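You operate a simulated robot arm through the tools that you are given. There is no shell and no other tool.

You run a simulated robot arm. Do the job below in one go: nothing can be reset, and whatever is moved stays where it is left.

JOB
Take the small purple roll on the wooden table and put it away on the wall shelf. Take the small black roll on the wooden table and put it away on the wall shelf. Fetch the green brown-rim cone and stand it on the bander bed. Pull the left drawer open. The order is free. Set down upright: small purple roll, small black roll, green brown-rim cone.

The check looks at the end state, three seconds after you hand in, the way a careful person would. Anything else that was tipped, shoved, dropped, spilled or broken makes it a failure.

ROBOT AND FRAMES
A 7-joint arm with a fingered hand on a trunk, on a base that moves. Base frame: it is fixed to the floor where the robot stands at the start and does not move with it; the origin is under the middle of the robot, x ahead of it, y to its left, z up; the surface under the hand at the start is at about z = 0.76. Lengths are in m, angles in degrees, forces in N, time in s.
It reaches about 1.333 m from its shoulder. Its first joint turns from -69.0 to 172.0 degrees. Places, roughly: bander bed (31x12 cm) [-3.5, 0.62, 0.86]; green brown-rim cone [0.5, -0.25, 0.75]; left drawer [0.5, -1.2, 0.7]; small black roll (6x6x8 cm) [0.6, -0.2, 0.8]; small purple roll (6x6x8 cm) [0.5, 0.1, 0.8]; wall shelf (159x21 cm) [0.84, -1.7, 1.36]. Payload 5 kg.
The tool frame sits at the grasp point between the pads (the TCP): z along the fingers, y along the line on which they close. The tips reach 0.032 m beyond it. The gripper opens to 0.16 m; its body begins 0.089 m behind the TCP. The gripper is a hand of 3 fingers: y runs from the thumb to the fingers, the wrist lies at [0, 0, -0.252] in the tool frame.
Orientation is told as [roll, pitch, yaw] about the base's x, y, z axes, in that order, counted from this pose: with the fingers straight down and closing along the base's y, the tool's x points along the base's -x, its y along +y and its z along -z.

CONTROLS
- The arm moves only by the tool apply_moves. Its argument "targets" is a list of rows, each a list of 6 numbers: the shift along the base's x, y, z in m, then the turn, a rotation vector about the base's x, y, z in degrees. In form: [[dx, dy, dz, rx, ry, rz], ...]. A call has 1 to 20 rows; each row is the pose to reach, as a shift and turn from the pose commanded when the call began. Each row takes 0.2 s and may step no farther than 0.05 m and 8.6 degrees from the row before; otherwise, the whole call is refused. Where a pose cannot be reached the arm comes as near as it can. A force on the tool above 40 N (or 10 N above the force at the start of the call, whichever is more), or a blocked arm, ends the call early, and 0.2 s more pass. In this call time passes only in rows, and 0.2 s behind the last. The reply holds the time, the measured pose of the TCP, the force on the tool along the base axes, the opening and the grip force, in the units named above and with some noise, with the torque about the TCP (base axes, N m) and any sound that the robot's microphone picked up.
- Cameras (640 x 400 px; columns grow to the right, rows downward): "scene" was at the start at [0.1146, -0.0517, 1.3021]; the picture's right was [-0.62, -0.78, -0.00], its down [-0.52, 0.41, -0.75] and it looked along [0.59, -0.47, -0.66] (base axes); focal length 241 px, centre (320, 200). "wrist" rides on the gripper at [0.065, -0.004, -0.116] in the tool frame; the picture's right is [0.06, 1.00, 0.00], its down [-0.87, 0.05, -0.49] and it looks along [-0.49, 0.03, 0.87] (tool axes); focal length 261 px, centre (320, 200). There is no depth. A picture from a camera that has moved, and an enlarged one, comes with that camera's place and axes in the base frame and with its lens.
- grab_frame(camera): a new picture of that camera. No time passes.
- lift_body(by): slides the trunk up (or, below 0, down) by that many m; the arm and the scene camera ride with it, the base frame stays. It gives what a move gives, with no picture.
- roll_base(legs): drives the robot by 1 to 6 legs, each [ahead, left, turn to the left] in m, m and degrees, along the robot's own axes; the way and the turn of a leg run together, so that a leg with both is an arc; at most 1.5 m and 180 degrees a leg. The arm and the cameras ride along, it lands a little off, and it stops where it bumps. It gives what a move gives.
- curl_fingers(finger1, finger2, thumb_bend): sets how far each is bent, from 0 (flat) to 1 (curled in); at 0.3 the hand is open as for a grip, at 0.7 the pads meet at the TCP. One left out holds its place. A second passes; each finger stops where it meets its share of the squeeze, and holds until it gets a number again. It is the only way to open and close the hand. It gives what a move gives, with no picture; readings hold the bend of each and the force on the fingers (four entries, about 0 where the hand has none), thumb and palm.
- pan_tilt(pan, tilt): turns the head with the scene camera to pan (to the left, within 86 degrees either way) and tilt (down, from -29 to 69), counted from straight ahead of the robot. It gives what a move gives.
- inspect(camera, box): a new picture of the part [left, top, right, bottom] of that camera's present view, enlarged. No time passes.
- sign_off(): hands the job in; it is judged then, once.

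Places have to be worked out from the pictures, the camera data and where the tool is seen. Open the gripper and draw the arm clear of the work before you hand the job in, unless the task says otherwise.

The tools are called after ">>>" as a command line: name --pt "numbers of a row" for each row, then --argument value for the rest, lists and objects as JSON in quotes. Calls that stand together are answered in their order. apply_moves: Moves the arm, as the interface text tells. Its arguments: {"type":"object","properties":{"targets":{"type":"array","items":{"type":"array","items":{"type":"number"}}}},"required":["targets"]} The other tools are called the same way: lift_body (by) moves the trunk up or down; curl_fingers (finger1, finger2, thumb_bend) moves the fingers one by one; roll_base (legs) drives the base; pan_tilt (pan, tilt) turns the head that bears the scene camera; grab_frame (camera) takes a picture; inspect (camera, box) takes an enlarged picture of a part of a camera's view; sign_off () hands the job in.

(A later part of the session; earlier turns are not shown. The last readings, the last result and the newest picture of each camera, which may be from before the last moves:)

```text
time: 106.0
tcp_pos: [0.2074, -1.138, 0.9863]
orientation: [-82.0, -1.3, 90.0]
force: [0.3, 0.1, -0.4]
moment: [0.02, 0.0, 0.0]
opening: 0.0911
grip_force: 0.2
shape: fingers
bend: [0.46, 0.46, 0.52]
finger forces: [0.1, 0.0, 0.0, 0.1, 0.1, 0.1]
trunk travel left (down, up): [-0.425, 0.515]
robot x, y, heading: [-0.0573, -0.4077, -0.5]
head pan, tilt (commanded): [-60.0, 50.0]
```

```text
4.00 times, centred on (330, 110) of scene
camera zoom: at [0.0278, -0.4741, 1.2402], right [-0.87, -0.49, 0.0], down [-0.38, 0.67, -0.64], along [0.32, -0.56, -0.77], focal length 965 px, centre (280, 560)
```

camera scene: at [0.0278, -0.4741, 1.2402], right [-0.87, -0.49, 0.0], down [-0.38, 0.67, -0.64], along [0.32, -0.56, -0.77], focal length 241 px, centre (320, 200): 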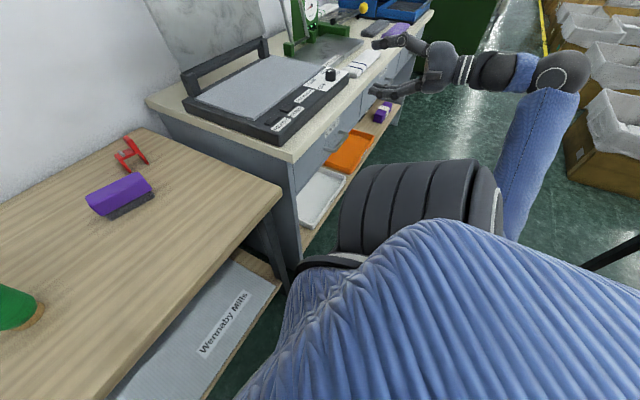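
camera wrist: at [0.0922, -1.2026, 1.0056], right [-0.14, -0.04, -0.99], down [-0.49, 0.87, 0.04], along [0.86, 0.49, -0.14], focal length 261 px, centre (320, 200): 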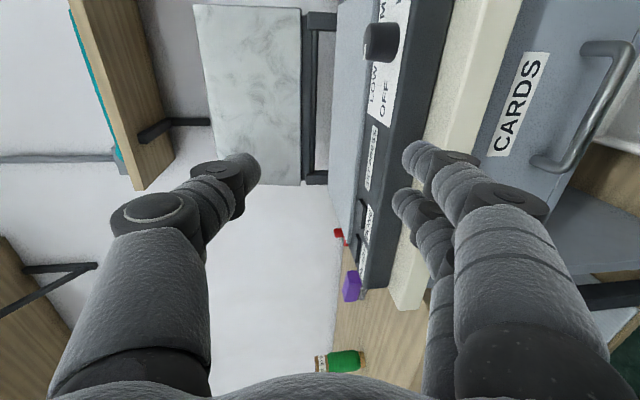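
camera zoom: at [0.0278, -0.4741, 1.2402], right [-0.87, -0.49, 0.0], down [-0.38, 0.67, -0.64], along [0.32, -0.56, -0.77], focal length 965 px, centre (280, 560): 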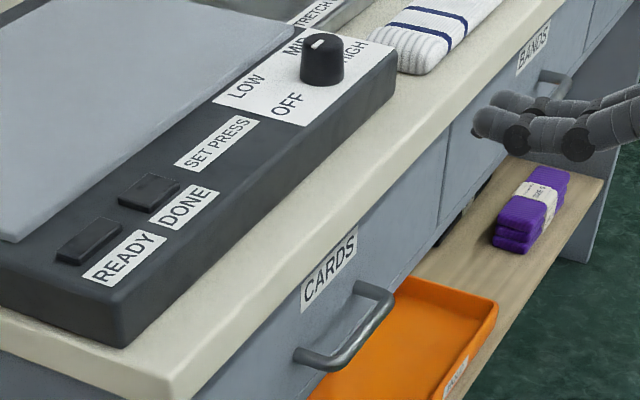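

Handle confirmed: bar from y≈−1.104 to −1.213 at x≈0.321, z≈0.697; bench-top underside ≈0.80, so vertical clearance is fine. Lowering the trunk so the hand is level with the bar.

>>> lift_body --by -0.287

>>> grab_frame --camera "wrist"

>>> grab_frame --camera "scene"

```text
time: 108.8
tcp_pos: [0.2075, -1.1377, 0.6993]
orientation: [-82.1, -1.5, 90.0]
force: [-0.1, -0.2, 0.4]
moment: [0.0, -0.02, -0.01]
opening: 0.0914
grip_force: 0.2
shape: fingers
bend: [0.46, 0.46, 0.52]
finger forces: [0.0, 0.0, 0.1, 0.0, 0.0, 0.0]
trunk travel left (down, up): [-0.138, 0.802]
robot x, y, heading: [-0.0599, -0.4062, -0.5]
head pan, tilt (commanded): [-60.0, 50.0]
```

```text
taken
camera wrist: at [0.0922, -1.2026, 0.7186], right [-0.14, -0.04, -0.99], down [-0.49, 0.87, 0.04], along [0.86, 0.49, -0.14], focal length 261 px, centre (320, 200)
```

wrist: 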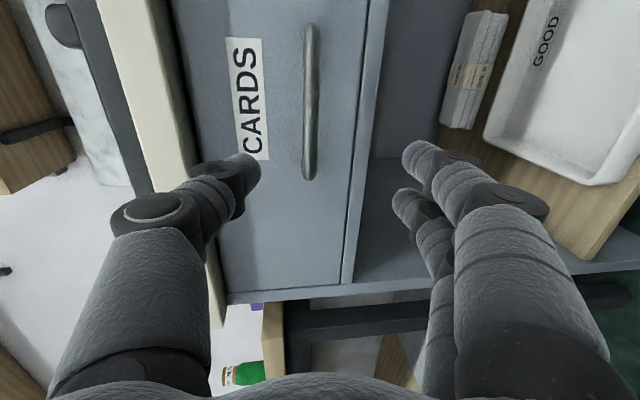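

```text
taken
camera scene: at [0.0278, -0.474, 0.9532], right [-0.87, -0.49, 0.0], down [-0.38, 0.67, -0.64], along [0.32, -0.56, -0.77], focal length 241 px, centre (320, 200)
```

scene: 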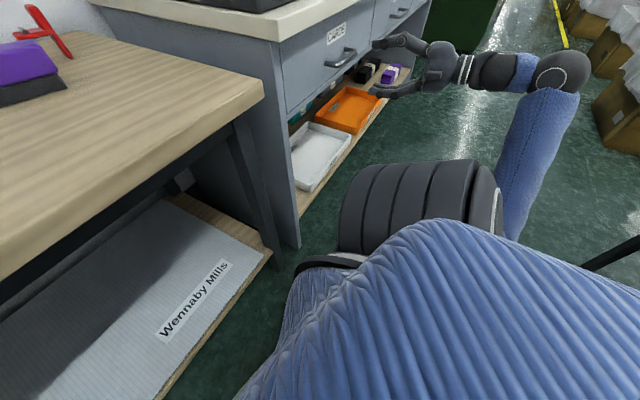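

The bar sits nicely between thumb (above) and fingers (below). Moving forward about 10 cm onto it.

>>> apply_moves --pt "0.02 -0.01 -0.002 0 0 0" --pt "0.04 -0.02 -0.004 0 0 0" --pt "0.06 -0.02 -0.004 0 0 0" --pt "0.075 -0.02 -0.004 0 0 0"

>>> grab_frame --camera "wrist"

```text
time: 109.8
tcp_pos: [0.2835, -1.1571, 0.6952]
orientation: [-82.1, -1.6, 89.9]
force: [-0.6, -0.7, 0.1]
moment: [0.01, -0.02, 0.02]
opening: 0.0912
grip_force: 0.1
shape: fingers
bend: [0.46, 0.46, 0.52]
finger forces: [0.0, 0.0, 0.0, 0.0, 0.0, 0.0]
trunk travel left (down, up): [-0.138, 0.802]
robot x, y, heading: [-0.057, -0.4095, -0.6]
head pan, tilt (commanded): [-60.0, 50.0]
```

```text
taken
camera wrist: at [0.1684, -1.2224, 0.7144], right [-0.14, -0.04, -0.99], down [-0.49, 0.87, 0.04], along [0.86, 0.49, -0.14], focal length 261 px, centre (320, 200)
```

wrist: 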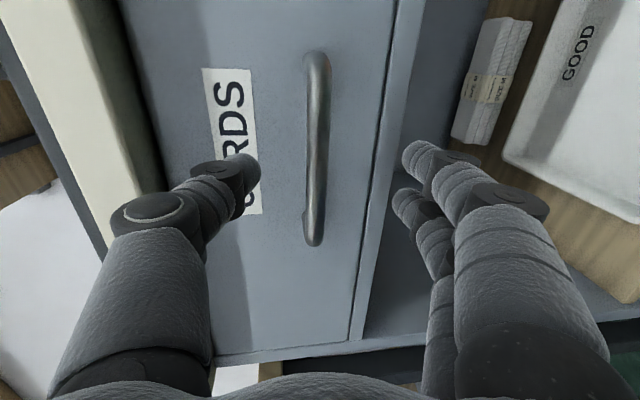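

Well aligned; advancing the last 2 cm, then closing on the bar.

>>> apply_moves --pt "0.012 0 0 0 0 0" --pt "0.022 0 0 0 0 0"

>>> grab_frame --camera "wrist"

```text
time: 110.4
tcp_pos: [0.3052, -1.1565, 0.6959]
orientation: [-82.2, -1.5, 89.9]
force: [0.0, 0.1, -0.6]
moment: [0.04, 0.01, -0.04]
opening: 0.0913
grip_force: 0.1
shape: fingers
bend: [0.46, 0.46, 0.52]
finger forces: [0.0, 0.1, 0.0, 0.1, 0.1, 0.0]
trunk travel left (down, up): [-0.138, 0.802]
robot x, y, heading: [-0.059, -0.4069, -0.3]
head pan, tilt (commanded): [-60.0, 50.0]
```

```text
taken
camera wrist: at [0.1899, -1.2217, 0.7147], right [-0.14, -0.04, -0.99], down [-0.49, 0.87, 0.04], along [0.86, 0.49, -0.14], focal length 261 px, centre (320, 200)
```

wrist: 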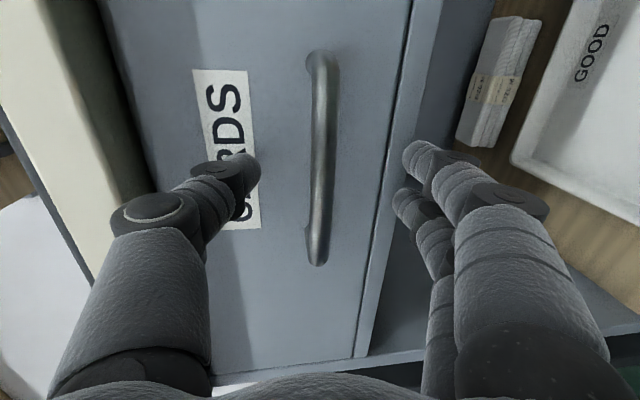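

Bar lies midway between the digits at fingertip depth. Closing the hand on it.

>>> curl_fingers --finger1 0.75 --finger2 0.75 --thumb_bend 0.75

>>> grab_frame --camera "wrist"

```text
time: 111.4
tcp_pos: [0.3045, -1.1574, 0.6962]
orientation: [-82.0, -1.5, 90.0]
force: [1.0, 0.7, -1.9]
moment: [-0.02, -0.02, 0.0]
opening: 0.0171
grip_force: 16.1
shape: fingers
bend: [0.72, 0.71, 0.71]
finger forces: [9.6, 10.0, 0.0, 0.1, 13.4, 0.0]
trunk travel left (down, up): [-0.138, 0.802]
robot x, y, heading: [-0.0577, -0.4058, -0.6]
head pan, tilt (commanded): [-60.0, 50.0]
```

```text
taken
camera wrist: at [0.1901, -1.2217, 0.7144], right [-0.14, -0.04, -0.99], down [-0.49, 0.87, 0.04], along [0.86, 0.49, -0.14], focal length 261 px, centre (320, 200)
```

wrist: 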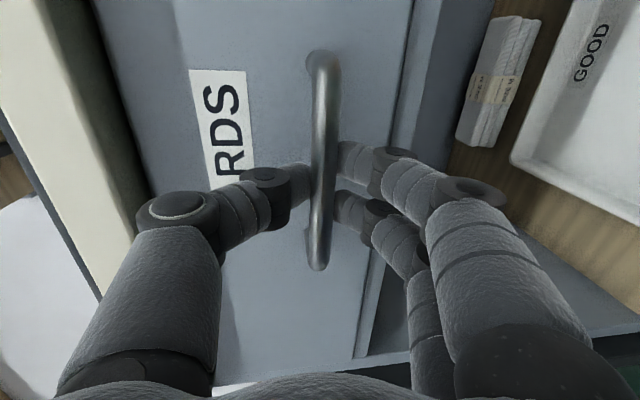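

Firm grip on the handle (≈16 N). Pulling straight back in small steps.

>>> apply_moves --pt "-0.015 0 0 0 0 0" --pt "-0.03 0 0 0 0 0" --pt "-0.05 0 0 0 0 0" --pt "-0.07 0 0 0 0 0" --pt "-0.09 0 0 0 0 0"

>>> grab_frame --camera "wrist"

>>> grab_frame --camera "scene"

```text
time: 112.6
tcp_pos: [0.2148, -1.1573, 0.696]
orientation: [-82.0, -1.6, 89.9]
force: [-0.2, 1.1, 0.1]
moment: [-0.01, 0.03, -0.02]
opening: 0.004
grip_force: 0.0
shape: fingers
bend: [0.74, 0.74, 0.73]
finger forces: [0.0, 0.1, 0.0, 0.1, 0.0, 0.0]
trunk travel left (down, up): [-0.138, 0.802]
robot x, y, heading: [-0.0605, -0.4075, -0.8]
head pan, tilt (commanded): [-60.0, 50.0]
```

```text
taken
camera wrist: at [0.0987, -1.2227, 0.7149], right [-0.14, -0.04, -0.99], down [-0.49, 0.87, 0.04], along [0.86, 0.49, -0.14], focal length 261 px, centre (320, 200)
```

wrist: 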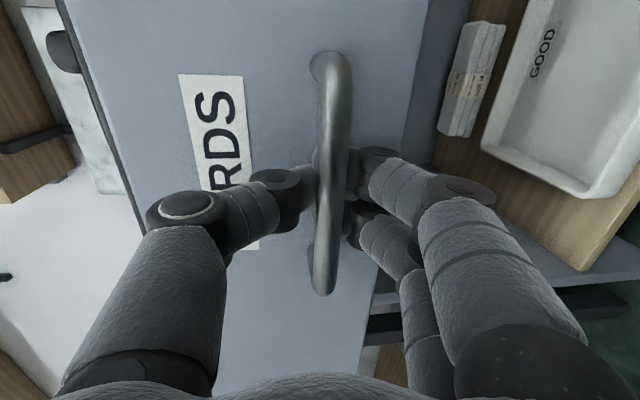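

```text
taken
camera scene: at [0.0277, -0.474, 0.9531], right [-0.87, -0.49, 0.0], down [-0.38, 0.67, -0.64], along [0.32, -0.56, -0.77], focal length 241 px, centre (320, 200)
```

scene: 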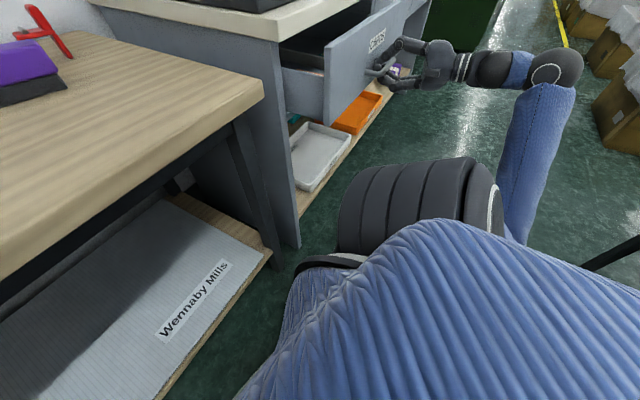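

The drawer has come out about 12 cm and the closed digits are hooked behind the bar. Continuing to pull.

>>> apply_moves --pt "-0.02 0 0 0 0 0" --pt "-0.04 0 0 0 0 0" --pt "-0.06 0 0 0 0 0" --pt "-0.08 0 0 0 0 0" --pt "-0.1 0 0 0 0 0"

>>> grab_frame --camera "wrist"

>>> grab_frame --camera "scene"

```text
time: 113.8
tcp_pos: [0.1435, -1.1681, 0.7208]
orientation: [-81.9, -1.7, 89.9]
force: [0.0, -6.1, -29.9]
moment: [-0.26, -0.23, -0.03]
opening: 0.0163
grip_force: 15.4
shape: fingers
bend: [0.73, 0.73, 0.75]
finger forces: [15.0, 15.5, 0.0, 0.1, 0.1, 0.0]
out of reach, approached as far as the arm can: row 2, 3, 4, 5
trunk travel left (down, up): [-0.138, 0.802]
robot x, y, heading: [-0.0555, -0.4109, -0.7]
head pan, tilt (commanded): [-60.0, 50.0]
```

```text
taken
camera wrist: at [0.0276, -1.2319, 0.7411], right [-0.14, -0.03, -0.99], down [-0.49, 0.87, 0.04], along [0.86, 0.49, -0.14], focal length 261 px, centre (320, 200)
```

wrist: 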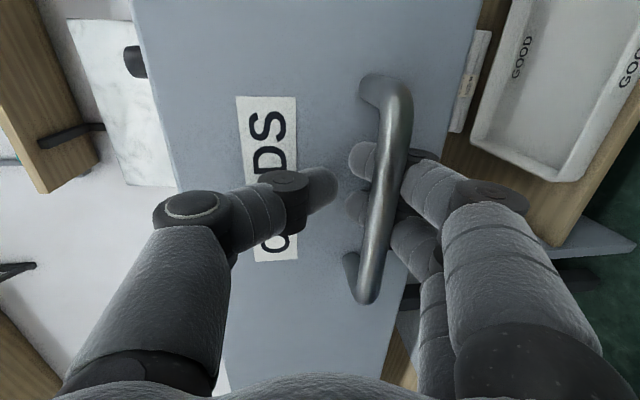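

```text
taken
camera scene: at [0.0282, -0.4759, 0.9526], right [-0.87, -0.49, 0.0], down [-0.38, 0.67, -0.64], along [0.32, -0.56, -0.77], focal length 241 px, centre (320, 200)
```

scene: 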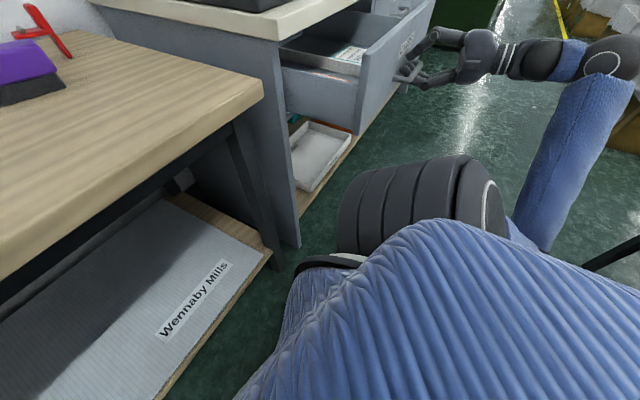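

The drawer is ~19 cm open, but the arm drifted up at its limit and presses on the bar (30 N). I lower the trunk 2.5 cm to relieve that.

>>> lift_body --by -0.025

>>> grab_frame --camera "wrist"

```text
time: 114.5
tcp_pos: [0.1424, -1.1656, 0.7012]
orientation: [-82.1, -1.4, 89.9]
force: [-0.6, -0.2, 0.5]
moment: [0.0, -0.02, -0.01]
opening: 0.004
grip_force: 0.0
shape: fingers
bend: [0.73, 0.73, 0.75]
finger forces: [0.0, 0.1, 0.1, 0.0, 0.1, 0.0]
trunk travel left (down, up): [-0.113, 0.827]
robot x, y, heading: [-0.06, -0.4072, -0.4]
head pan, tilt (commanded): [-60.0, 50.0]
```

```text
taken
camera wrist: at [0.0272, -1.23, 0.7201], right [-0.14, -0.04, -0.99], down [-0.49, 0.87, 0.04], along [0.86, 0.49, -0.14], focal length 261 px, centre (320, 200)
```

wrist: 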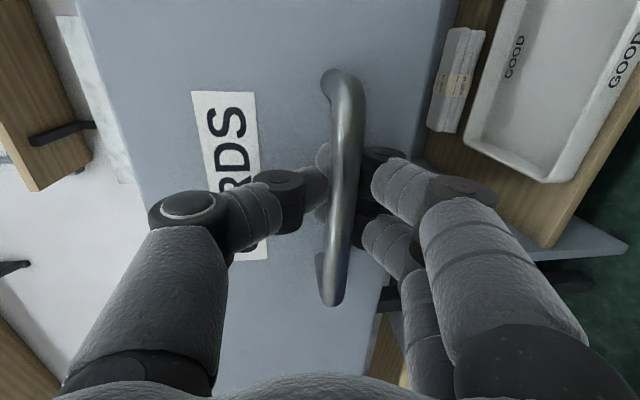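

Relieved, with the bar still hooked inside the closed digits. I drive the base back 0.1 m to open the drawer further.

>>> roll_base --legs '[[-0.1, 0, 0]]'

>>> grab_frame --camera "wrist"

>>> grab_frame --camera "scene"

```text
time: 115.7
tcp_pos: [0.0417, -1.1645, 0.6998]
orientation: [-82.1, -1.5, 89.9]
force: [-0.5, -0.3, -0.1]
moment: [-0.02, 0.02, -0.03]
opening: 0.0039
grip_force: 0.0
shape: fingers
bend: [0.73, 0.73, 0.75]
finger forces: [0.0, 0.1, 0.0, 0.1, 0.1, 0.1]
trunk travel left (down, up): [-0.113, 0.827]
robot x, y, heading: [-0.1572, -0.4015, -0.6]
head pan, tilt (commanded): [-60.0, 50.0]
```

```text
taken
camera wrist: at [-0.0728, -1.2291, 0.719], right [-0.14, -0.04, -0.99], down [-0.49, 0.87, 0.04], along [0.86, 0.49, -0.14], focal length 261 px, centre (320, 200)
```

wrist: 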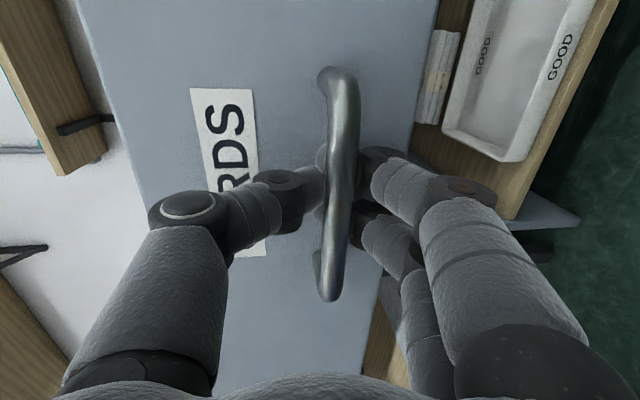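

```text
taken
camera scene: at [-0.0716, -0.473, 0.9281], right [-0.87, -0.49, 0.0], down [-0.38, 0.67, -0.64], along [0.31, -0.56, -0.77], focal length 241 px, centre (320, 200)
```

scene: 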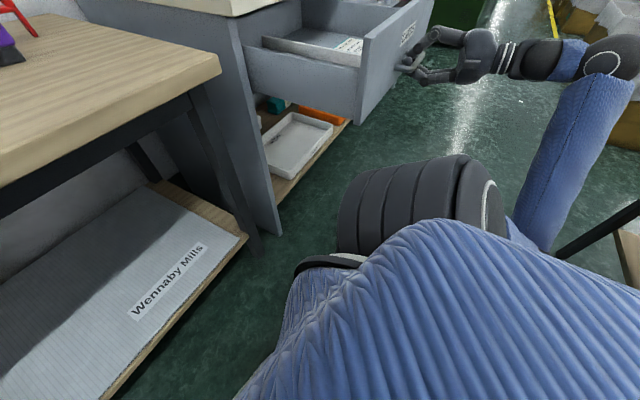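

The drawer is now ~29 cm open. I open the hand and back the base off a few centimetres so the digits clear the handle.

>>> curl_fingers --finger1 0.42 --finger2 0.42 --thumb_bend 0.42

>>> grab_frame --camera "wrist"

```text
time: 116.7
tcp_pos: [0.0434, -1.1641, 0.6985]
orientation: [-82.0, -1.5, 89.9]
force: [0.0, -0.5, -0.5]
moment: [0.01, -0.01, 0.04]
opening: 0.1189
grip_force: 0.0
shape: fingers
bend: [0.42, 0.42, 0.42]
finger forces: [0.0, 0.0, 0.0, 0.0, 0.1, 0.0]
trunk travel left (down, up): [-0.113, 0.827]
robot x, y, heading: [-0.1571, -0.404, -0.7]
head pan, tilt (commanded): [-60.0, 50.0]
```

```text
taken
camera wrist: at [-0.0728, -1.2291, 0.719], right [-0.14, -0.04, -0.99], down [-0.49, 0.87, 0.04], along [0.86, 0.49, -0.14], focal length 261 px, centre (320, 200)
```

wrist: 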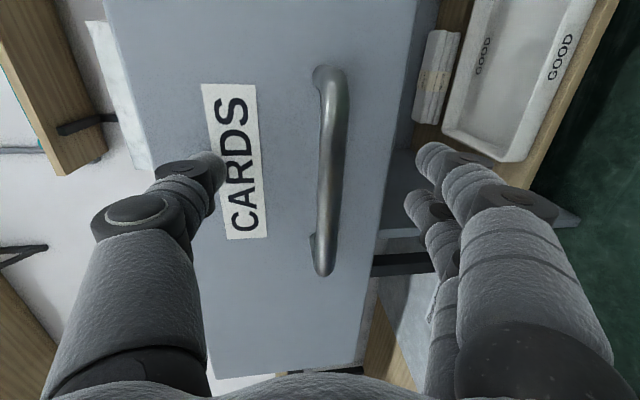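

Handle released cleanly; drawer stays out (bar now x≈0.05). Backing off with the base.

>>> roll_base --legs '[[-0.08, 0, 0]]'

>>> grab_frame --camera "wrist"

>>> grab_frame --camera "scene"

```text
time: 117.8
tcp_pos: [-0.0394, -1.1627, 0.6999]
orientation: [-82.0, -1.5, 89.9]
force: [0.9, -0.3, -0.4]
moment: [0.03, -0.01, -0.02]
opening: 0.1192
grip_force: 0.0
shape: fingers
bend: [0.42, 0.42, 0.42]
finger forces: [0.1, 0.1, 0.0, 0.1, 0.0, 0.0]
trunk travel left (down, up): [-0.113, 0.827]
robot x, y, heading: [-0.2407, -0.4032, -1.0]
head pan, tilt (commanded): [-60.0, 50.0]
```

```text
taken
camera wrist: at [-0.1546, -1.2282, 0.719], right [-0.14, -0.04, -0.99], down [-0.49, 0.87, 0.04], along [0.86, 0.49, -0.14], focal length 261 px, centre (320, 200)
```

wrist: 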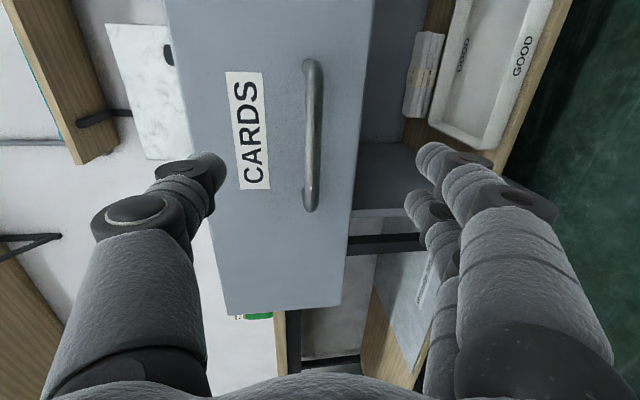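

```text
taken
camera scene: at [-0.1536, -0.472, 0.9281], right [-0.87, -0.49, 0.0], down [-0.38, 0.67, -0.64], along [0.31, -0.56, -0.77], focal length 241 px, centre (320, 200)
```

scene: 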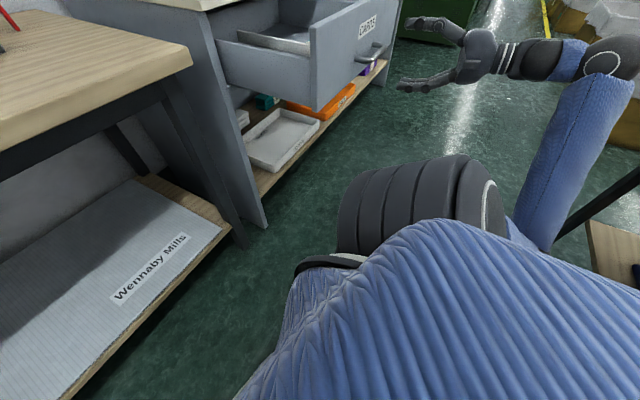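

Drawer is clearly open and the hand is free. I raise the trunk well up before re-orienting the hand.

>>> lift_body --by 0.6

>>> pan_tilt --pan 80 --tilt 20

>>> grab_frame --camera "scene"

```text
refused: 0.6 is not a number from -0.4 to 0.4
```

```text
time: 120.0
tcp_pos: [-0.041, -1.1632, 0.7003]
orientation: [-82.0, -1.5, 89.9]
force: [-0.5, -0.4, -0.4]
moment: [-0.04, 0.0, -0.01]
opening: 0.1192
grip_force: 0.2
shape: fingers
bend: [0.42, 0.42, 0.42]
finger forces: [0.1, 0.0, 0.0, 0.1, 0.0, 0.0]
trunk travel left (down, up): [-0.113, 0.827]
robot x, y, heading: [-0.2419, -0.4048, -0.5]
head pan, tilt (commanded): [80.0, 20.0]
```

```text
taken
camera scene: at [-0.174, -0.3134, 0.9738], right [0.98, -0.19, 0.0], down [-0.06, -0.34, -0.94], along [0.17, 0.92, -0.34], focal length 241 px, centre (320, 200)
```

scene: 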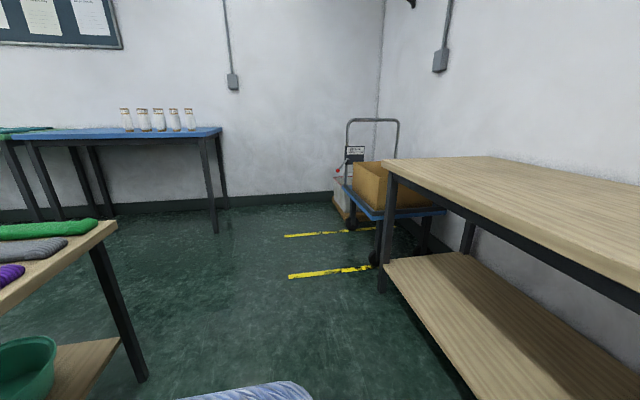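

Lift is limited to 0.4 per call; the left end of the aisle is open beyond y≈0.6. Raising the trunk in two steps.

>>> lift_body --by 0.4

>>> lift_body --by 0.16

>>> apply_moves --pt "0.01 0 0 0 8.2 0" --pt "0.02 0 0 0 16.4 0" --pt "0.03 0 0 0 24.6 0" --pt "0.04 0 0 0 32.8 0" --pt "0.06 0 0 0 41 0" --pt "0.08 0 0 0 49.2 0" --pt "0.1 0 0 0 57.4 0" --pt "0.12 0 0 0 65.6 0" --pt "0.14 0 0 0 73.8 0" --pt "0.16 0 0 0 82 0"

```text
time: 123.8
tcp_pos: [-0.0394, -1.1635, 1.1007]
orientation: [-82.0, -1.5, 89.9]
force: [0.8, 0.1, -0.4]
moment: [-0.01, 0.01, 0.0]
opening: 0.1192
grip_force: 0.1
shape: fingers
bend: [0.42, 0.42, 0.42]
finger forces: [0.0, 0.0, 0.1, 0.1, 0.1, 0.0]
trunk travel left (down, up): [-0.513, 0.427]
robot x, y, heading: [-0.2424, -0.4051, -0.7]
head pan, tilt (commanded): [80.0, 20.0]
```

```text
time: 125.7
tcp_pos: [-0.0398, -1.1632, 1.2597]
orientation: [-82.0, -1.5, 90.0]
force: [-0.3, -0.3, 0.5]
moment: [0.0, 0.02, 0.0]
opening: 0.1196
grip_force: 0.1
shape: fingers
bend: [0.42, 0.42, 0.42]
finger forces: [0.0, 0.1, 0.0, 0.0, 0.0, 0.1]
trunk travel left (down, up): [-0.673, 0.267]
robot x, y, heading: [-0.2388, -0.4064, -0.7]
head pan, tilt (commanded): [80.0, 20.0]
```

```text
time: 128.1
tcp_pos: [0.1157, -1.1638, 1.3565]
orientation: [-18.5, -0.4, 88.6]
force: [0.4, -0.2, -0.5]
moment: [0.04, 0.05, -0.03]
opening: 0.1195
grip_force: 0.1
shape: fingers
bend: [0.42, 0.42, 0.42]
finger forces: [0.0, 0.0, 0.0, 0.0, 0.0, 0.0]
trunk travel left (down, up): [-0.673, 0.267]
robot x, y, heading: [-0.2351, -0.4061, -0.7]
head pan, tilt (commanded): [80.0, 20.0]
stopped in row 10: the arm was blocked; the commanded pose is now the measured one
```

The arm stopped with the hand 18° from vertical. I check the view, then continue toward the front.

>>> pan_tilt --pan -50 --tilt 40

>>> grab_frame --camera "scene"

>>> apply_moves --pt "0.02 0.02 0 0 5 0" --pt "0.04 0.04 0 0 10 0" --pt "0.06 0.07 0 0 15 0" --pt "0.08 0.1 0 0 18.5 0"

>>> grab_frame --camera "scene"

```text
time: 130.2
tcp_pos: [0.1134, -1.1629, 1.3581]
orientation: [-18.6, -0.3, 88.6]
force: [0.4, 0.3, 0.5]
moment: [0.0, 0.0, 0.0]
opening: 0.1193
grip_force: 0.0
shape: fingers
bend: [0.42, 0.42, 0.42]
finger forces: [0.0, 0.0, 0.1, 0.1, 0.1, 0.1]
trunk travel left (down, up): [-0.673, 0.267]
robot x, y, heading: [-0.2344, -0.4052, -0.5]
head pan, tilt (commanded): [-50.0, 40.0]
```

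```text
taken
camera scene: at [-0.1373, -0.4707, 1.5023], right [-0.77, -0.63, 0.0], down [-0.41, 0.5, -0.77], along [0.49, -0.59, -0.64], focal length 241 px, centre (320, 200)
```

scene: 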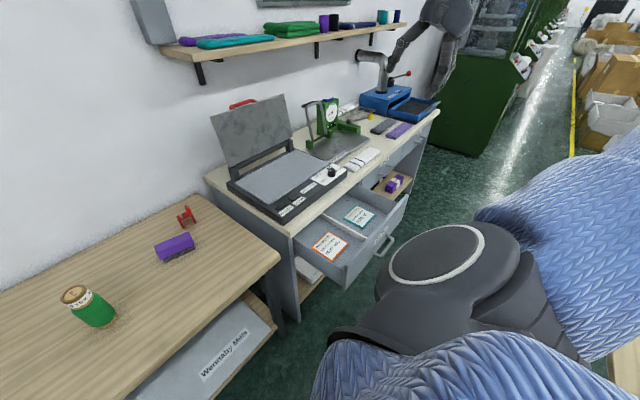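

```text
time: 131.2
tcp_pos: [0.1938, -1.0629, 1.3585]
orientation: [0.1, 0.1, 88.6]
force: [0.0, 0.0, 0.8]
moment: [-0.01, 0.03, -0.01]
opening: 0.1196
grip_force: 0.0
shape: fingers
bend: [0.42, 0.42, 0.42]
finger forces: [0.0, 0.0, 0.1, 0.1, 0.1, 0.1]
trunk travel left (down, up): [-0.673, 0.267]
robot x, y, heading: [-0.2406, -0.4044, -0.7]
head pan, tilt (commanded): [-50.0, 40.0]
```

```text
taken
camera scene: at [-0.1354, -0.4698, 1.5021], right [-0.77, -0.63, 0.0], down [-0.41, 0.5, -0.77], along [0.48, -0.59, -0.64], focal length 241 px, centre (320, 200)
```

scene: 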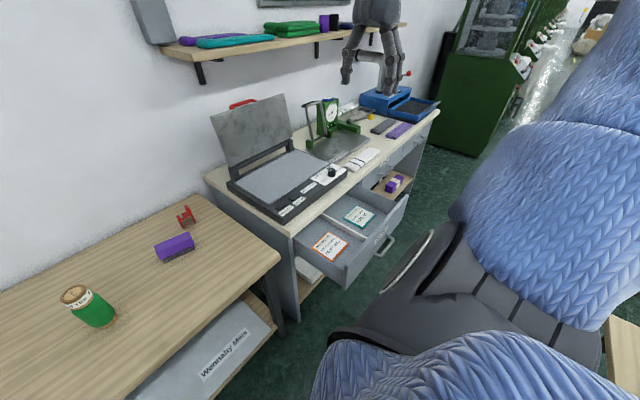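

Hand is vertical again and the open drawer shows its cards undisturbed. I bring the hand in front of the robot, then turn left to look across at the bander bed before choosing the cone grasp.

>>> apply_moves --pt "0 0.045 0 0 0 0" --pt "0 0.09 0 0 0 0" --pt "0 0.135 0 0 0 0" --pt "0 0.18 0 0 0 0" --pt "0 0.225 0 0 0 0" --pt "0 0.27 0 0 0 0" --pt "0 0.315 0 0 0 0" --pt "0 0.36 0 0 0 0" --pt "0 0.405 0 0 0 0" --pt "0 0.44 0 0 0 0"

>>> roll_base --legs '[[0.12, 0.3, 0.7]]'

>>> roll_base --legs '[[0, 0, 90]]'

>>> pan_tilt --pan 75 --tilt 15

>>> grab_frame --camera "scene"

```text
time: 133.4
tcp_pos: [0.1939, -0.6246, 1.3595]
orientation: [0.0, 0.0, 88.6]
force: [-0.6, -0.7, -0.6]
moment: [-0.01, 0.06, -0.01]
opening: 0.1195
grip_force: 0.0
shape: fingers
bend: [0.42, 0.42, 0.42]
finger forces: [0.0, 0.0, 0.1, 0.0, 0.0, 0.0]
trunk travel left (down, up): [-0.673, 0.267]
robot x, y, heading: [-0.2404, -0.4058, -0.7]
head pan, tilt (commanded): [-50.0, 40.0]
```

```text
time: 135.5
tcp_pos: [0.3192, -0.3177, 1.3617]
orientation: [-0.1, 0.1, 89.3]
force: [0.9, 0.1, -0.1]
moment: [-0.02, 0.02, -0.01]
opening: 0.1196
grip_force: 0.1
shape: fingers
bend: [0.42, 0.42, 0.42]
finger forces: [0.1, 0.0, 0.1, 0.0, 0.1, 0.1]
trunk travel left (down, up): [-0.673, 0.267]
robot x, y, heading: [-0.1164, -0.1038, -0.0]
head pan, tilt (commanded): [-50.0, 40.0]
```

```text
time: 139.7
tcp_pos: [0.1074, 0.3274, 1.3615]
orientation: [0.0, 0.0, 178.2]
force: [-0.2, 1.6, 0.1]
moment: [-0.01, 0.01, -0.03]
opening: 0.1195
grip_force: 0.0
shape: fingers
bend: [0.42, 0.42, 0.42]
finger forces: [0.1, 0.1, 0.1, 0.0, 0.1, 0.0]
trunk travel left (down, up): [-0.673, 0.267]
robot x, y, heading: [-0.1157, -0.105, 88.7]
head pan, tilt (commanded): [-50.0, 40.0]
```

```text
time: 141.7
tcp_pos: [0.1065, 0.3262, 1.3605]
orientation: [-0.1, 0.1, 178.1]
force: [-0.4, 0.4, 0.0]
moment: [0.01, 0.0, -0.04]
opening: 0.1198
grip_force: 0.1
shape: fingers
bend: [0.42, 0.42, 0.42]
finger forces: [0.0, 0.1, 0.1, 0.0, 0.0, 0.0]
trunk travel left (down, up): [-0.673, 0.267]
robot x, y, heading: [-0.1145, -0.1008, 88.7]
head pan, tilt (commanded): [75.0, 15.0]
```

```text
taken
camera scene: at [-0.2065, -0.027, 1.5419], right [0.28, 0.96, 0.0], down [0.25, -0.07, -0.97], along [-0.93, 0.27, -0.26], focal length 241 px, centre (320, 200)
```

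scene: 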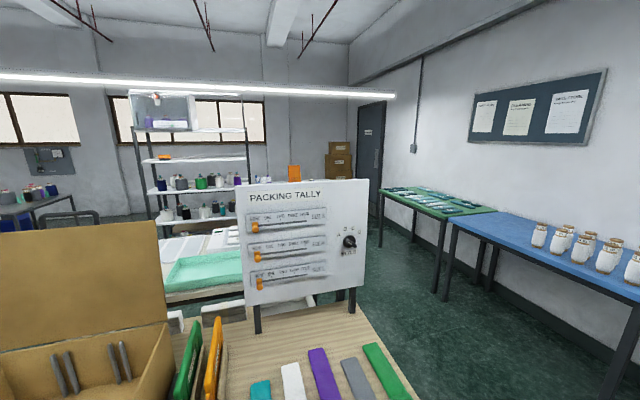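

The bander bed should be right behind the "PACKING TALLY" board. I raise the trunk to look over it.

>>> lift_body --by 0.26

>>> inspect --camera "scene" --box '[200, 120, 400, 245]'

>>> grab_frame --camera "scene"

```text
time: 144.4
tcp_pos: [0.1071, 0.3264, 1.6199]
orientation: [-0.2, 0.0, 178.1]
force: [0.9, 0.7, 0.0]
moment: [0.02, -0.02, 0.03]
opening: 0.1195
grip_force: 0.0
shape: fingers
bend: [0.42, 0.42, 0.42]
finger forces: [0.0, 0.0, 0.0, 0.1, 0.0, 0.1]
trunk travel left (down, up): [-0.933, 0.007]
robot x, y, heading: [-0.1193, -0.1045, 88.6]
head pan, tilt (commanded): [75.0, 15.0]
```

```text
3.20 times, centred on (300, 182) of scene
camera zoom: at [-0.2064, -0.027, 1.8018], right [0.28, 0.96, 0.0], down [0.25, -0.07, -0.97], along [-0.93, 0.27, -0.26], focal length 772 px, centre (384, 256)
```

zoom: 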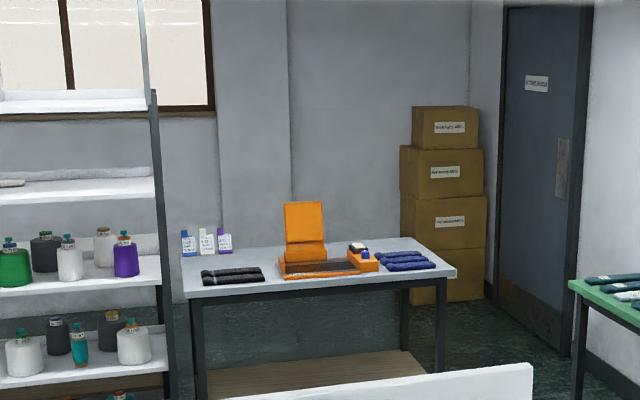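

```text
taken
camera scene: at [-0.2064, -0.027, 1.8018], right [0.28, 0.96, 0.0], down [0.25, -0.07, -0.97], along [-0.93, 0.27, -0.26], focal length 241 px, centre (320, 200)
```

scene: 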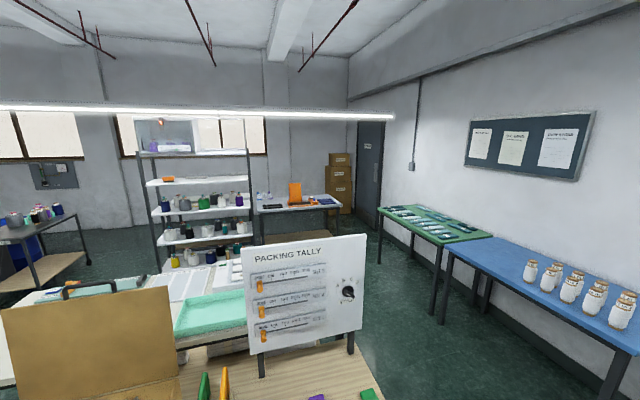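

The orange bander sits on a grey table: a dark bed with an upright orange lid behind. Zooming in more.

>>> inspect --camera "scene" --box '[250, 175, 350, 230]'

>>> inspect --camera "scene" --box '[275, 180, 325, 212]'

```text
6.40 times, centred on (300, 202) of scene
camera zoom: at [-0.2064, -0.027, 1.8018], right [0.28, 0.96, 0.0], down [0.25, -0.07, -0.97], along [-0.93, 0.27, -0.26], focal length 1543 px, centre (448, 184)
```

zoom: 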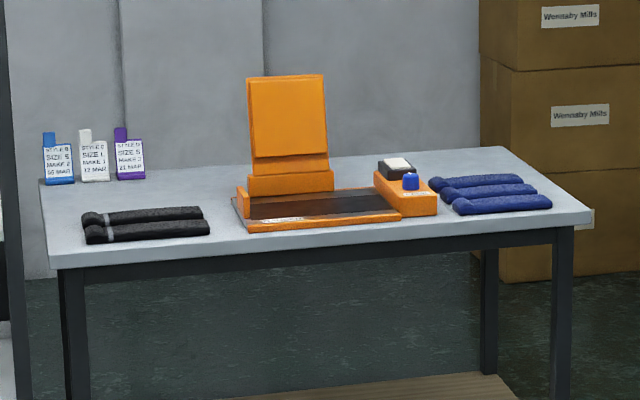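

```text
12.50 times, centred on (300, 196) of scene
camera zoom: at [-0.2064, -0.027, 1.8018], right [0.28, 0.96, 0.0], down [0.25, -0.07, -0.97], along [-0.93, 0.27, -0.26], focal length 3014 px, centre (570, 250)
```

zoom: 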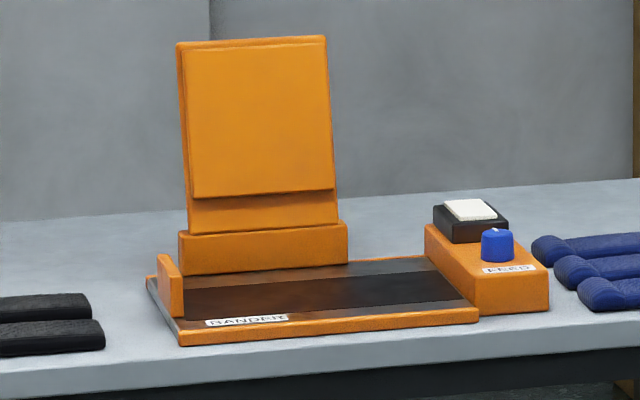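

The bander bed is open from above and front: end stop at its left (−y), upright at left-back, control box at the right (+y); the right half of the bed has nothing behind it. Top-down placement works, so I turn back to the wooden table to pick the cone.

>>> roll_base --legs '[[0, 0, -88.6], [0.1, 0, 0]]'

>>> lift_body --by -0.35

>>> apply_moves --pt "0.01 0 0 0 0 -8.5" --pt "0.02 0 0 0 0 -17" --pt "0.03 0 0 0 0 -25.5" --pt "0.04 0 0 0 0 -34" --pt "0.05 0 0 0 0 -42.5" --pt "0.06 0 0 0 0 -51" --pt "0.07 0 0 0 0 -59.5" --pt "0.08 0 0 0 0 -68" --pt "0.09 0 0 0 0 -76.5" --pt "0.1 0 0 0 0 -85" --pt "0.1 0 0 0 0 -89.5"

>>> grab_frame --camera "wrist"

```text
time: 149.3
tcp_pos: [0.4169, -0.3247, 1.6205]
orientation: [0.0, 0.2, 88.7]
force: [1.0, 0.4, -0.2]
moment: [0.0, 0.03, 0.0]
opening: 0.1196
grip_force: 0.0
shape: fingers
bend: [0.42, 0.42, 0.42]
finger forces: [0.0, 0.1, 0.0, 0.0, 0.1, 0.1]
trunk travel left (down, up): [-0.933, 0.007]
robot x, y, heading: [-0.0162, -0.1048, -0.8]
head pan, tilt (commanded): [75.0, 15.0]
```

```text
time: 152.8
tcp_pos: [0.4164, -0.325, 1.2713]
orientation: [0.0, 0.1, 88.8]
force: [-0.1, -0.7, 0.1]
moment: [0.01, 0.01, -0.01]
opening: 0.1194
grip_force: 0.1
shape: fingers
bend: [0.42, 0.42, 0.42]
finger forces: [0.0, 0.0, 0.0, 0.0, 0.1, 0.0]
trunk travel left (down, up): [-0.583, 0.357]
robot x, y, heading: [-0.016, -0.1054, -0.4]
head pan, tilt (commanded): [75.0, 15.0]
```

```text
time: 155.2
tcp_pos: [0.5163, -0.3248, 1.2721]
orientation: [-0.1, 0.1, -0.9]
force: [0.0, -0.6, 0.5]
moment: [0.0, 0.01, -0.01]
opening: 0.1196
grip_force: 0.0
shape: fingers
bend: [0.42, 0.42, 0.42]
finger forces: [0.1, 0.0, 0.0, 0.1, 0.1, 0.0]
trunk travel left (down, up): [-0.583, 0.357]
robot x, y, heading: [-0.0175, -0.1051, -0.6]
head pan, tilt (commanded): [75.0, 15.0]
```

```text
taken
camera wrist: at [0.4505, -0.3272, 1.3874], right [-0.05, 1.0, 0.0], down [0.87, 0.04, 0.49], along [0.49, 0.02, -0.87], focal length 261 px, centre (320, 200)
```

wrist: 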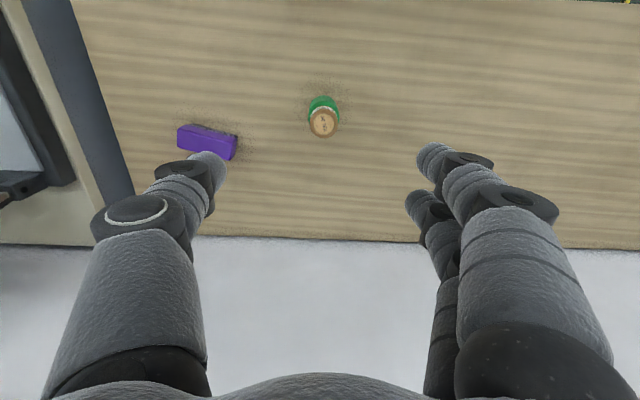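

Cone top seen at ≈(0.562,−0.319). Moving above it and descending partway.

>>> curl_fingers --finger1 0.34 --finger2 0.34 --thumb_bend 0.34

>>> apply_moves --pt "0.015 0.002 -0.04 0 0 0.9" --pt "0.03 0.004 -0.08 0 0 0.9" --pt "0.043 0.005 -0.12 0 0 0.9" --pt "0.043 0.005 -0.16 0 0 0.9" --pt "0.043 0.005 -0.2 0 0 0.9" --pt "0.043 0.005 -0.235 0 0 0.9"

>>> grab_frame --camera "wrist"

```text
time: 156.2
tcp_pos: [0.5173, -0.3257, 1.2698]
orientation: [-0.1, 0.1, -0.9]
force: [0.0, 0.7, -0.8]
moment: [0.01, 0.01, 0.0]
opening: 0.1514
grip_force: 0.1
shape: fingers
bend: [0.34, 0.34, 0.34]
finger forces: [0.0, 0.0, 0.0, 0.1, 0.0, 0.0]
trunk travel left (down, up): [-0.583, 0.357]
robot x, y, heading: [-0.0145, -0.1014, -0.7]
head pan, tilt (commanded): [75.0, 15.0]
```

```text
time: 157.6
tcp_pos: [0.5585, -0.3169, 1.034]
orientation: [0.0, 0.2, 0.2]
force: [-0.4, -0.2, 0.3]
moment: [-0.01, 0.04, -0.01]
opening: 0.1519
grip_force: 0.1
shape: fingers
bend: [0.34, 0.34, 0.34]
finger forces: [0.0, 0.0, 0.1, 0.0, 0.1, 0.0]
trunk travel left (down, up): [-0.583, 0.357]
robot x, y, heading: [-0.0155, -0.1062, -0.6]
head pan, tilt (commanded): [75.0, 15.0]
```

```text
taken
camera wrist: at [0.4932, -0.3215, 1.151], right [-0.06, 1.0, 0.0], down [0.87, 0.06, 0.49], along [0.49, 0.03, -0.87], focal length 261 px, centre (320, 200)
```

wrist: 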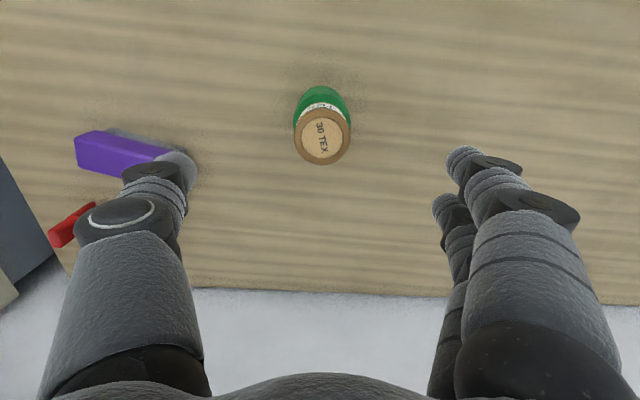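

Cone centre ≈(0.560,−0.316), well aligned. Descending to z≈0.84 so the pads take the green body below the label.

>>> apply_moves --pt "0.001 0.001 -0.045 0 0 0" --pt "0.001 0.001 -0.09 0 0 0" --pt "0.001 0.001 -0.13 0 0 0" --pt "0.001 0.001 -0.165 0 0 0" --pt "0.001 0.001 -0.185 0 0 0"

>>> grab_frame --camera "wrist"

```text
time: 158.8
tcp_pos: [0.5607, -0.3194, 0.8506]
orientation: [0.1, 0.2, 0.1]
force: [0.4, 0.1, -1.5]
moment: [0.0, 0.0, -0.02]
opening: 0.1518
grip_force: 0.2
shape: fingers
bend: [0.34, 0.34, 0.34]
finger forces: [0.0, 0.0, 0.0, 0.1, 0.0, 0.0]
trunk travel left (down, up): [-0.583, 0.357]
robot x, y, heading: [-0.0142, -0.1047, -0.7]
head pan, tilt (commanded): [75.0, 15.0]
```

```text
taken
camera wrist: at [0.4946, -0.3225, 0.967], right [-0.06, 1.0, 0.0], down [0.87, 0.06, 0.49], along [0.49, 0.03, -0.87], focal length 261 px, centre (320, 200)
```

wrist: 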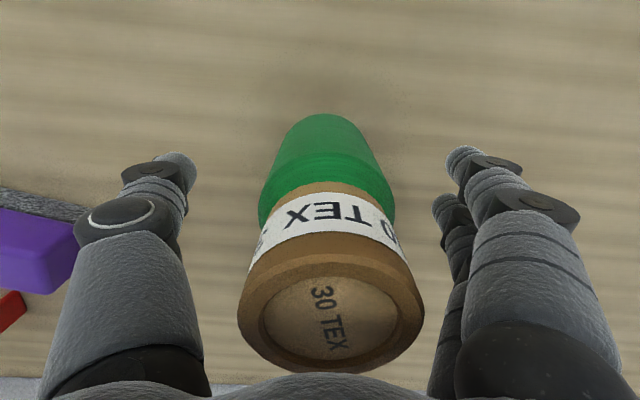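

Cone is slightly (+4 mm in y) off-centre; I nudge the hand, then close.

>>> apply_moves --pt "0.001 0.004 -0.003 0 0 0"

>>> curl_fingers --finger1 0.65 --finger2 0.65 --thumb_bend 0.65

>>> grab_frame --camera "wrist"

```text
time: 159.2
tcp_pos: [0.5616, -0.3162, 0.8473]
orientation: [-0.1, 0.2, 0.1]
force: [0.7, -0.4, 0.6]
moment: [0.01, -0.02, -0.04]
opening: 0.1518
grip_force: 0.1
shape: fingers
bend: [0.34, 0.34, 0.34]
finger forces: [0.0, 0.0, 0.1, 0.1, 0.1, 0.0]
trunk travel left (down, up): [-0.583, 0.357]
robot x, y, heading: [-0.0127, -0.1052, -0.7]
head pan, tilt (commanded): [75.0, 15.0]
```

```text
time: 160.2
tcp_pos: [0.5611, -0.3144, 0.8481]
orientation: [0.0, 0.0, 0.2]
force: [-0.3, 0.5, -0.8]
moment: [0.0, 0.0, -0.01]
opening: 0.0625
grip_force: 16.3
shape: fingers
bend: [0.57, 0.58, 0.6]
finger forces: [8.0, 7.7, 0.1, 0.0, 15.8, 0.0]
trunk travel left (down, up): [-0.583, 0.357]
robot x, y, heading: [-0.0137, -0.1064, -0.5]
head pan, tilt (commanded): [75.0, 15.0]
```

```text
taken
camera wrist: at [0.4953, -0.3182, 0.9645], right [-0.06, 1.0, 0.0], down [0.87, 0.06, 0.49], along [0.49, 0.03, -0.87], focal length 261 px, centre (320, 200)
```

wrist: 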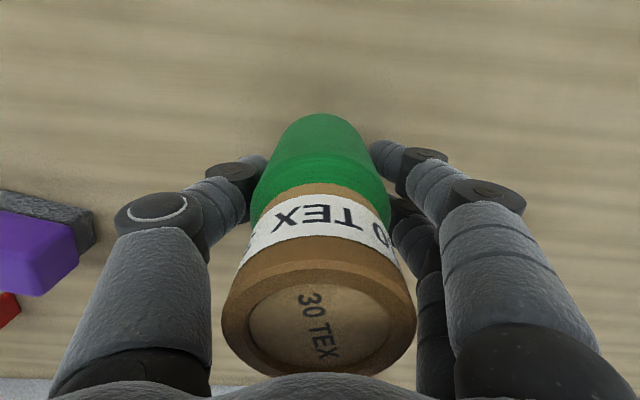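

Balanced grip of ≈16 N. Lifting slowly and checking for slip.

>>> apply_moves --pt "0 0 0.015 0 0 0" --pt "0 0 0.035 0 0 0" --pt "0 0 0.06 0 0 0"

>>> grab_frame --camera "wrist"

```text
time: 161.0
tcp_pos: [0.5605, -0.3119, 0.9075]
orientation: [0.0, 0.1, 0.0]
force: [0.6, -0.7, -0.6]
moment: [-0.01, -0.05, 0.01]
opening: 0.0625
grip_force: 16.1
shape: fingers
bend: [0.57, 0.58, 0.6]
finger forces: [8.0, 7.7, 0.0, 0.0, 15.8, 0.1]
trunk travel left (down, up): [-0.583, 0.357]
robot x, y, heading: [-0.0156, -0.1041, -0.8]
head pan, tilt (commanded): [75.0, 15.0]
```

```text
taken
camera wrist: at [0.4948, -0.3159, 1.0242], right [-0.06, 1.0, 0.0], down [0.87, 0.06, 0.49], along [0.49, 0.03, -0.87], focal length 261 px, centre (320, 200)
```

wrist: 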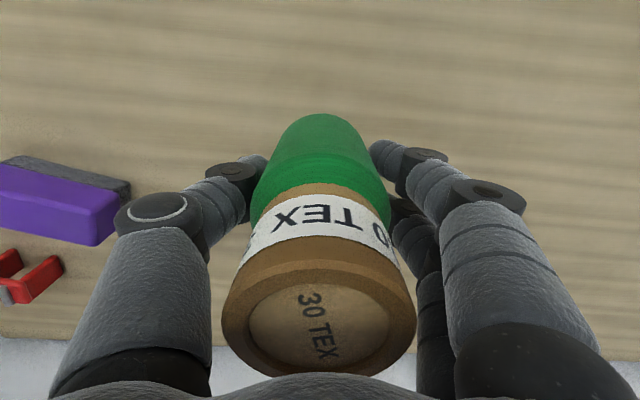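

The cone is held steadily with no slip. Raising it high and tucking it in front of the robot before driving.

>>> apply_moves --pt "0 0 0.045 0 0 0" --pt "-0.01 0.005 0.09 0 0 0" --pt "-0.03 0.01 0.135 0 0 0" --pt "-0.05 0.02 0.175 0 0 0" --pt "-0.075 0.03 0.21 0 0 0" --pt "-0.1 0.04 0.24 0 0 0" --pt "-0.12 0.05 0.26 0 0 0"

>>> roll_base --legs '[[-0.08, 0.5, 0.7]]'

>>> pan_tilt --pan 86 --tilt 30

>>> grab_frame --camera "scene"

```text
time: 162.6
tcp_pos: [0.4412, -0.2628, 1.1683]
orientation: [-0.1, 0.1, 0.2]
force: [0.5, 0.5, -0.6]
moment: [0.05, -0.02, -0.02]
opening: 0.0625
grip_force: 15.7
shape: fingers
bend: [0.58, 0.58, 0.6]
finger forces: [8.1, 7.9, 0.0, 0.0, 15.7, 0.0]
trunk travel left (down, up): [-0.583, 0.357]
robot x, y, heading: [-0.0172, -0.1068, -0.4]
head pan, tilt (commanded): [75.0, 15.0]
```

```text
time: 165.6
tcp_pos: [0.3675, 0.2536, 1.168]
orientation: [-0.1, 0.2, 0.8]
force: [-0.7, -0.2, -0.2]
moment: [-0.02, -0.02, 0.01]
opening: 0.0626
grip_force: 15.9
shape: fingers
bend: [0.58, 0.58, 0.6]
finger forces: [7.9, 7.9, 0.0, 0.0, 15.8, 0.1]
trunk travel left (down, up): [-0.583, 0.357]
robot x, y, heading: [-0.0964, 0.4044, -0.2]
head pan, tilt (commanded): [75.0, 15.0]
```

```text
time: 166.4
tcp_pos: [0.3677, 0.2521, 1.1691]
orientation: [-0.1, 0.1, 0.7]
force: [0.0, -0.8, -0.3]
moment: [-0.03, 0.01, -0.02]
opening: 0.0625
grip_force: 16.5
shape: fingers
bend: [0.58, 0.58, 0.6]
finger forces: [8.1, 7.9, 0.0, 0.1, 15.7, 0.0]
trunk travel left (down, up): [-0.583, 0.357]
robot x, y, heading: [-0.0944, 0.4061, 0.2]
head pan, tilt (commanded): [85.9, 30.0]
```

```text
taken
camera scene: at [-0.0377, 0.4968, 1.4277], right [1.0, -0.07, 0.0], down [-0.04, -0.5, -0.87], along [0.06, 0.86, -0.5], focal length 241 px, centre (320, 200)
```

scene: 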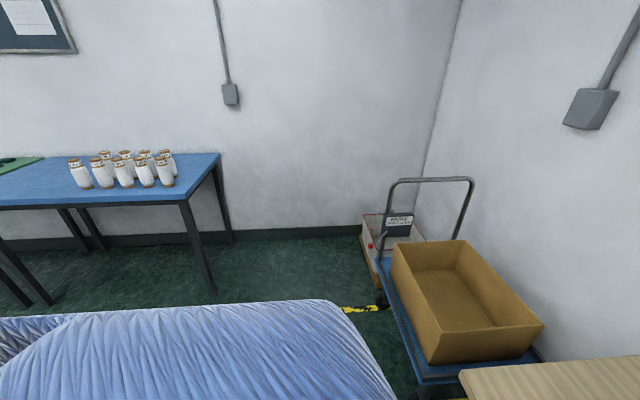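

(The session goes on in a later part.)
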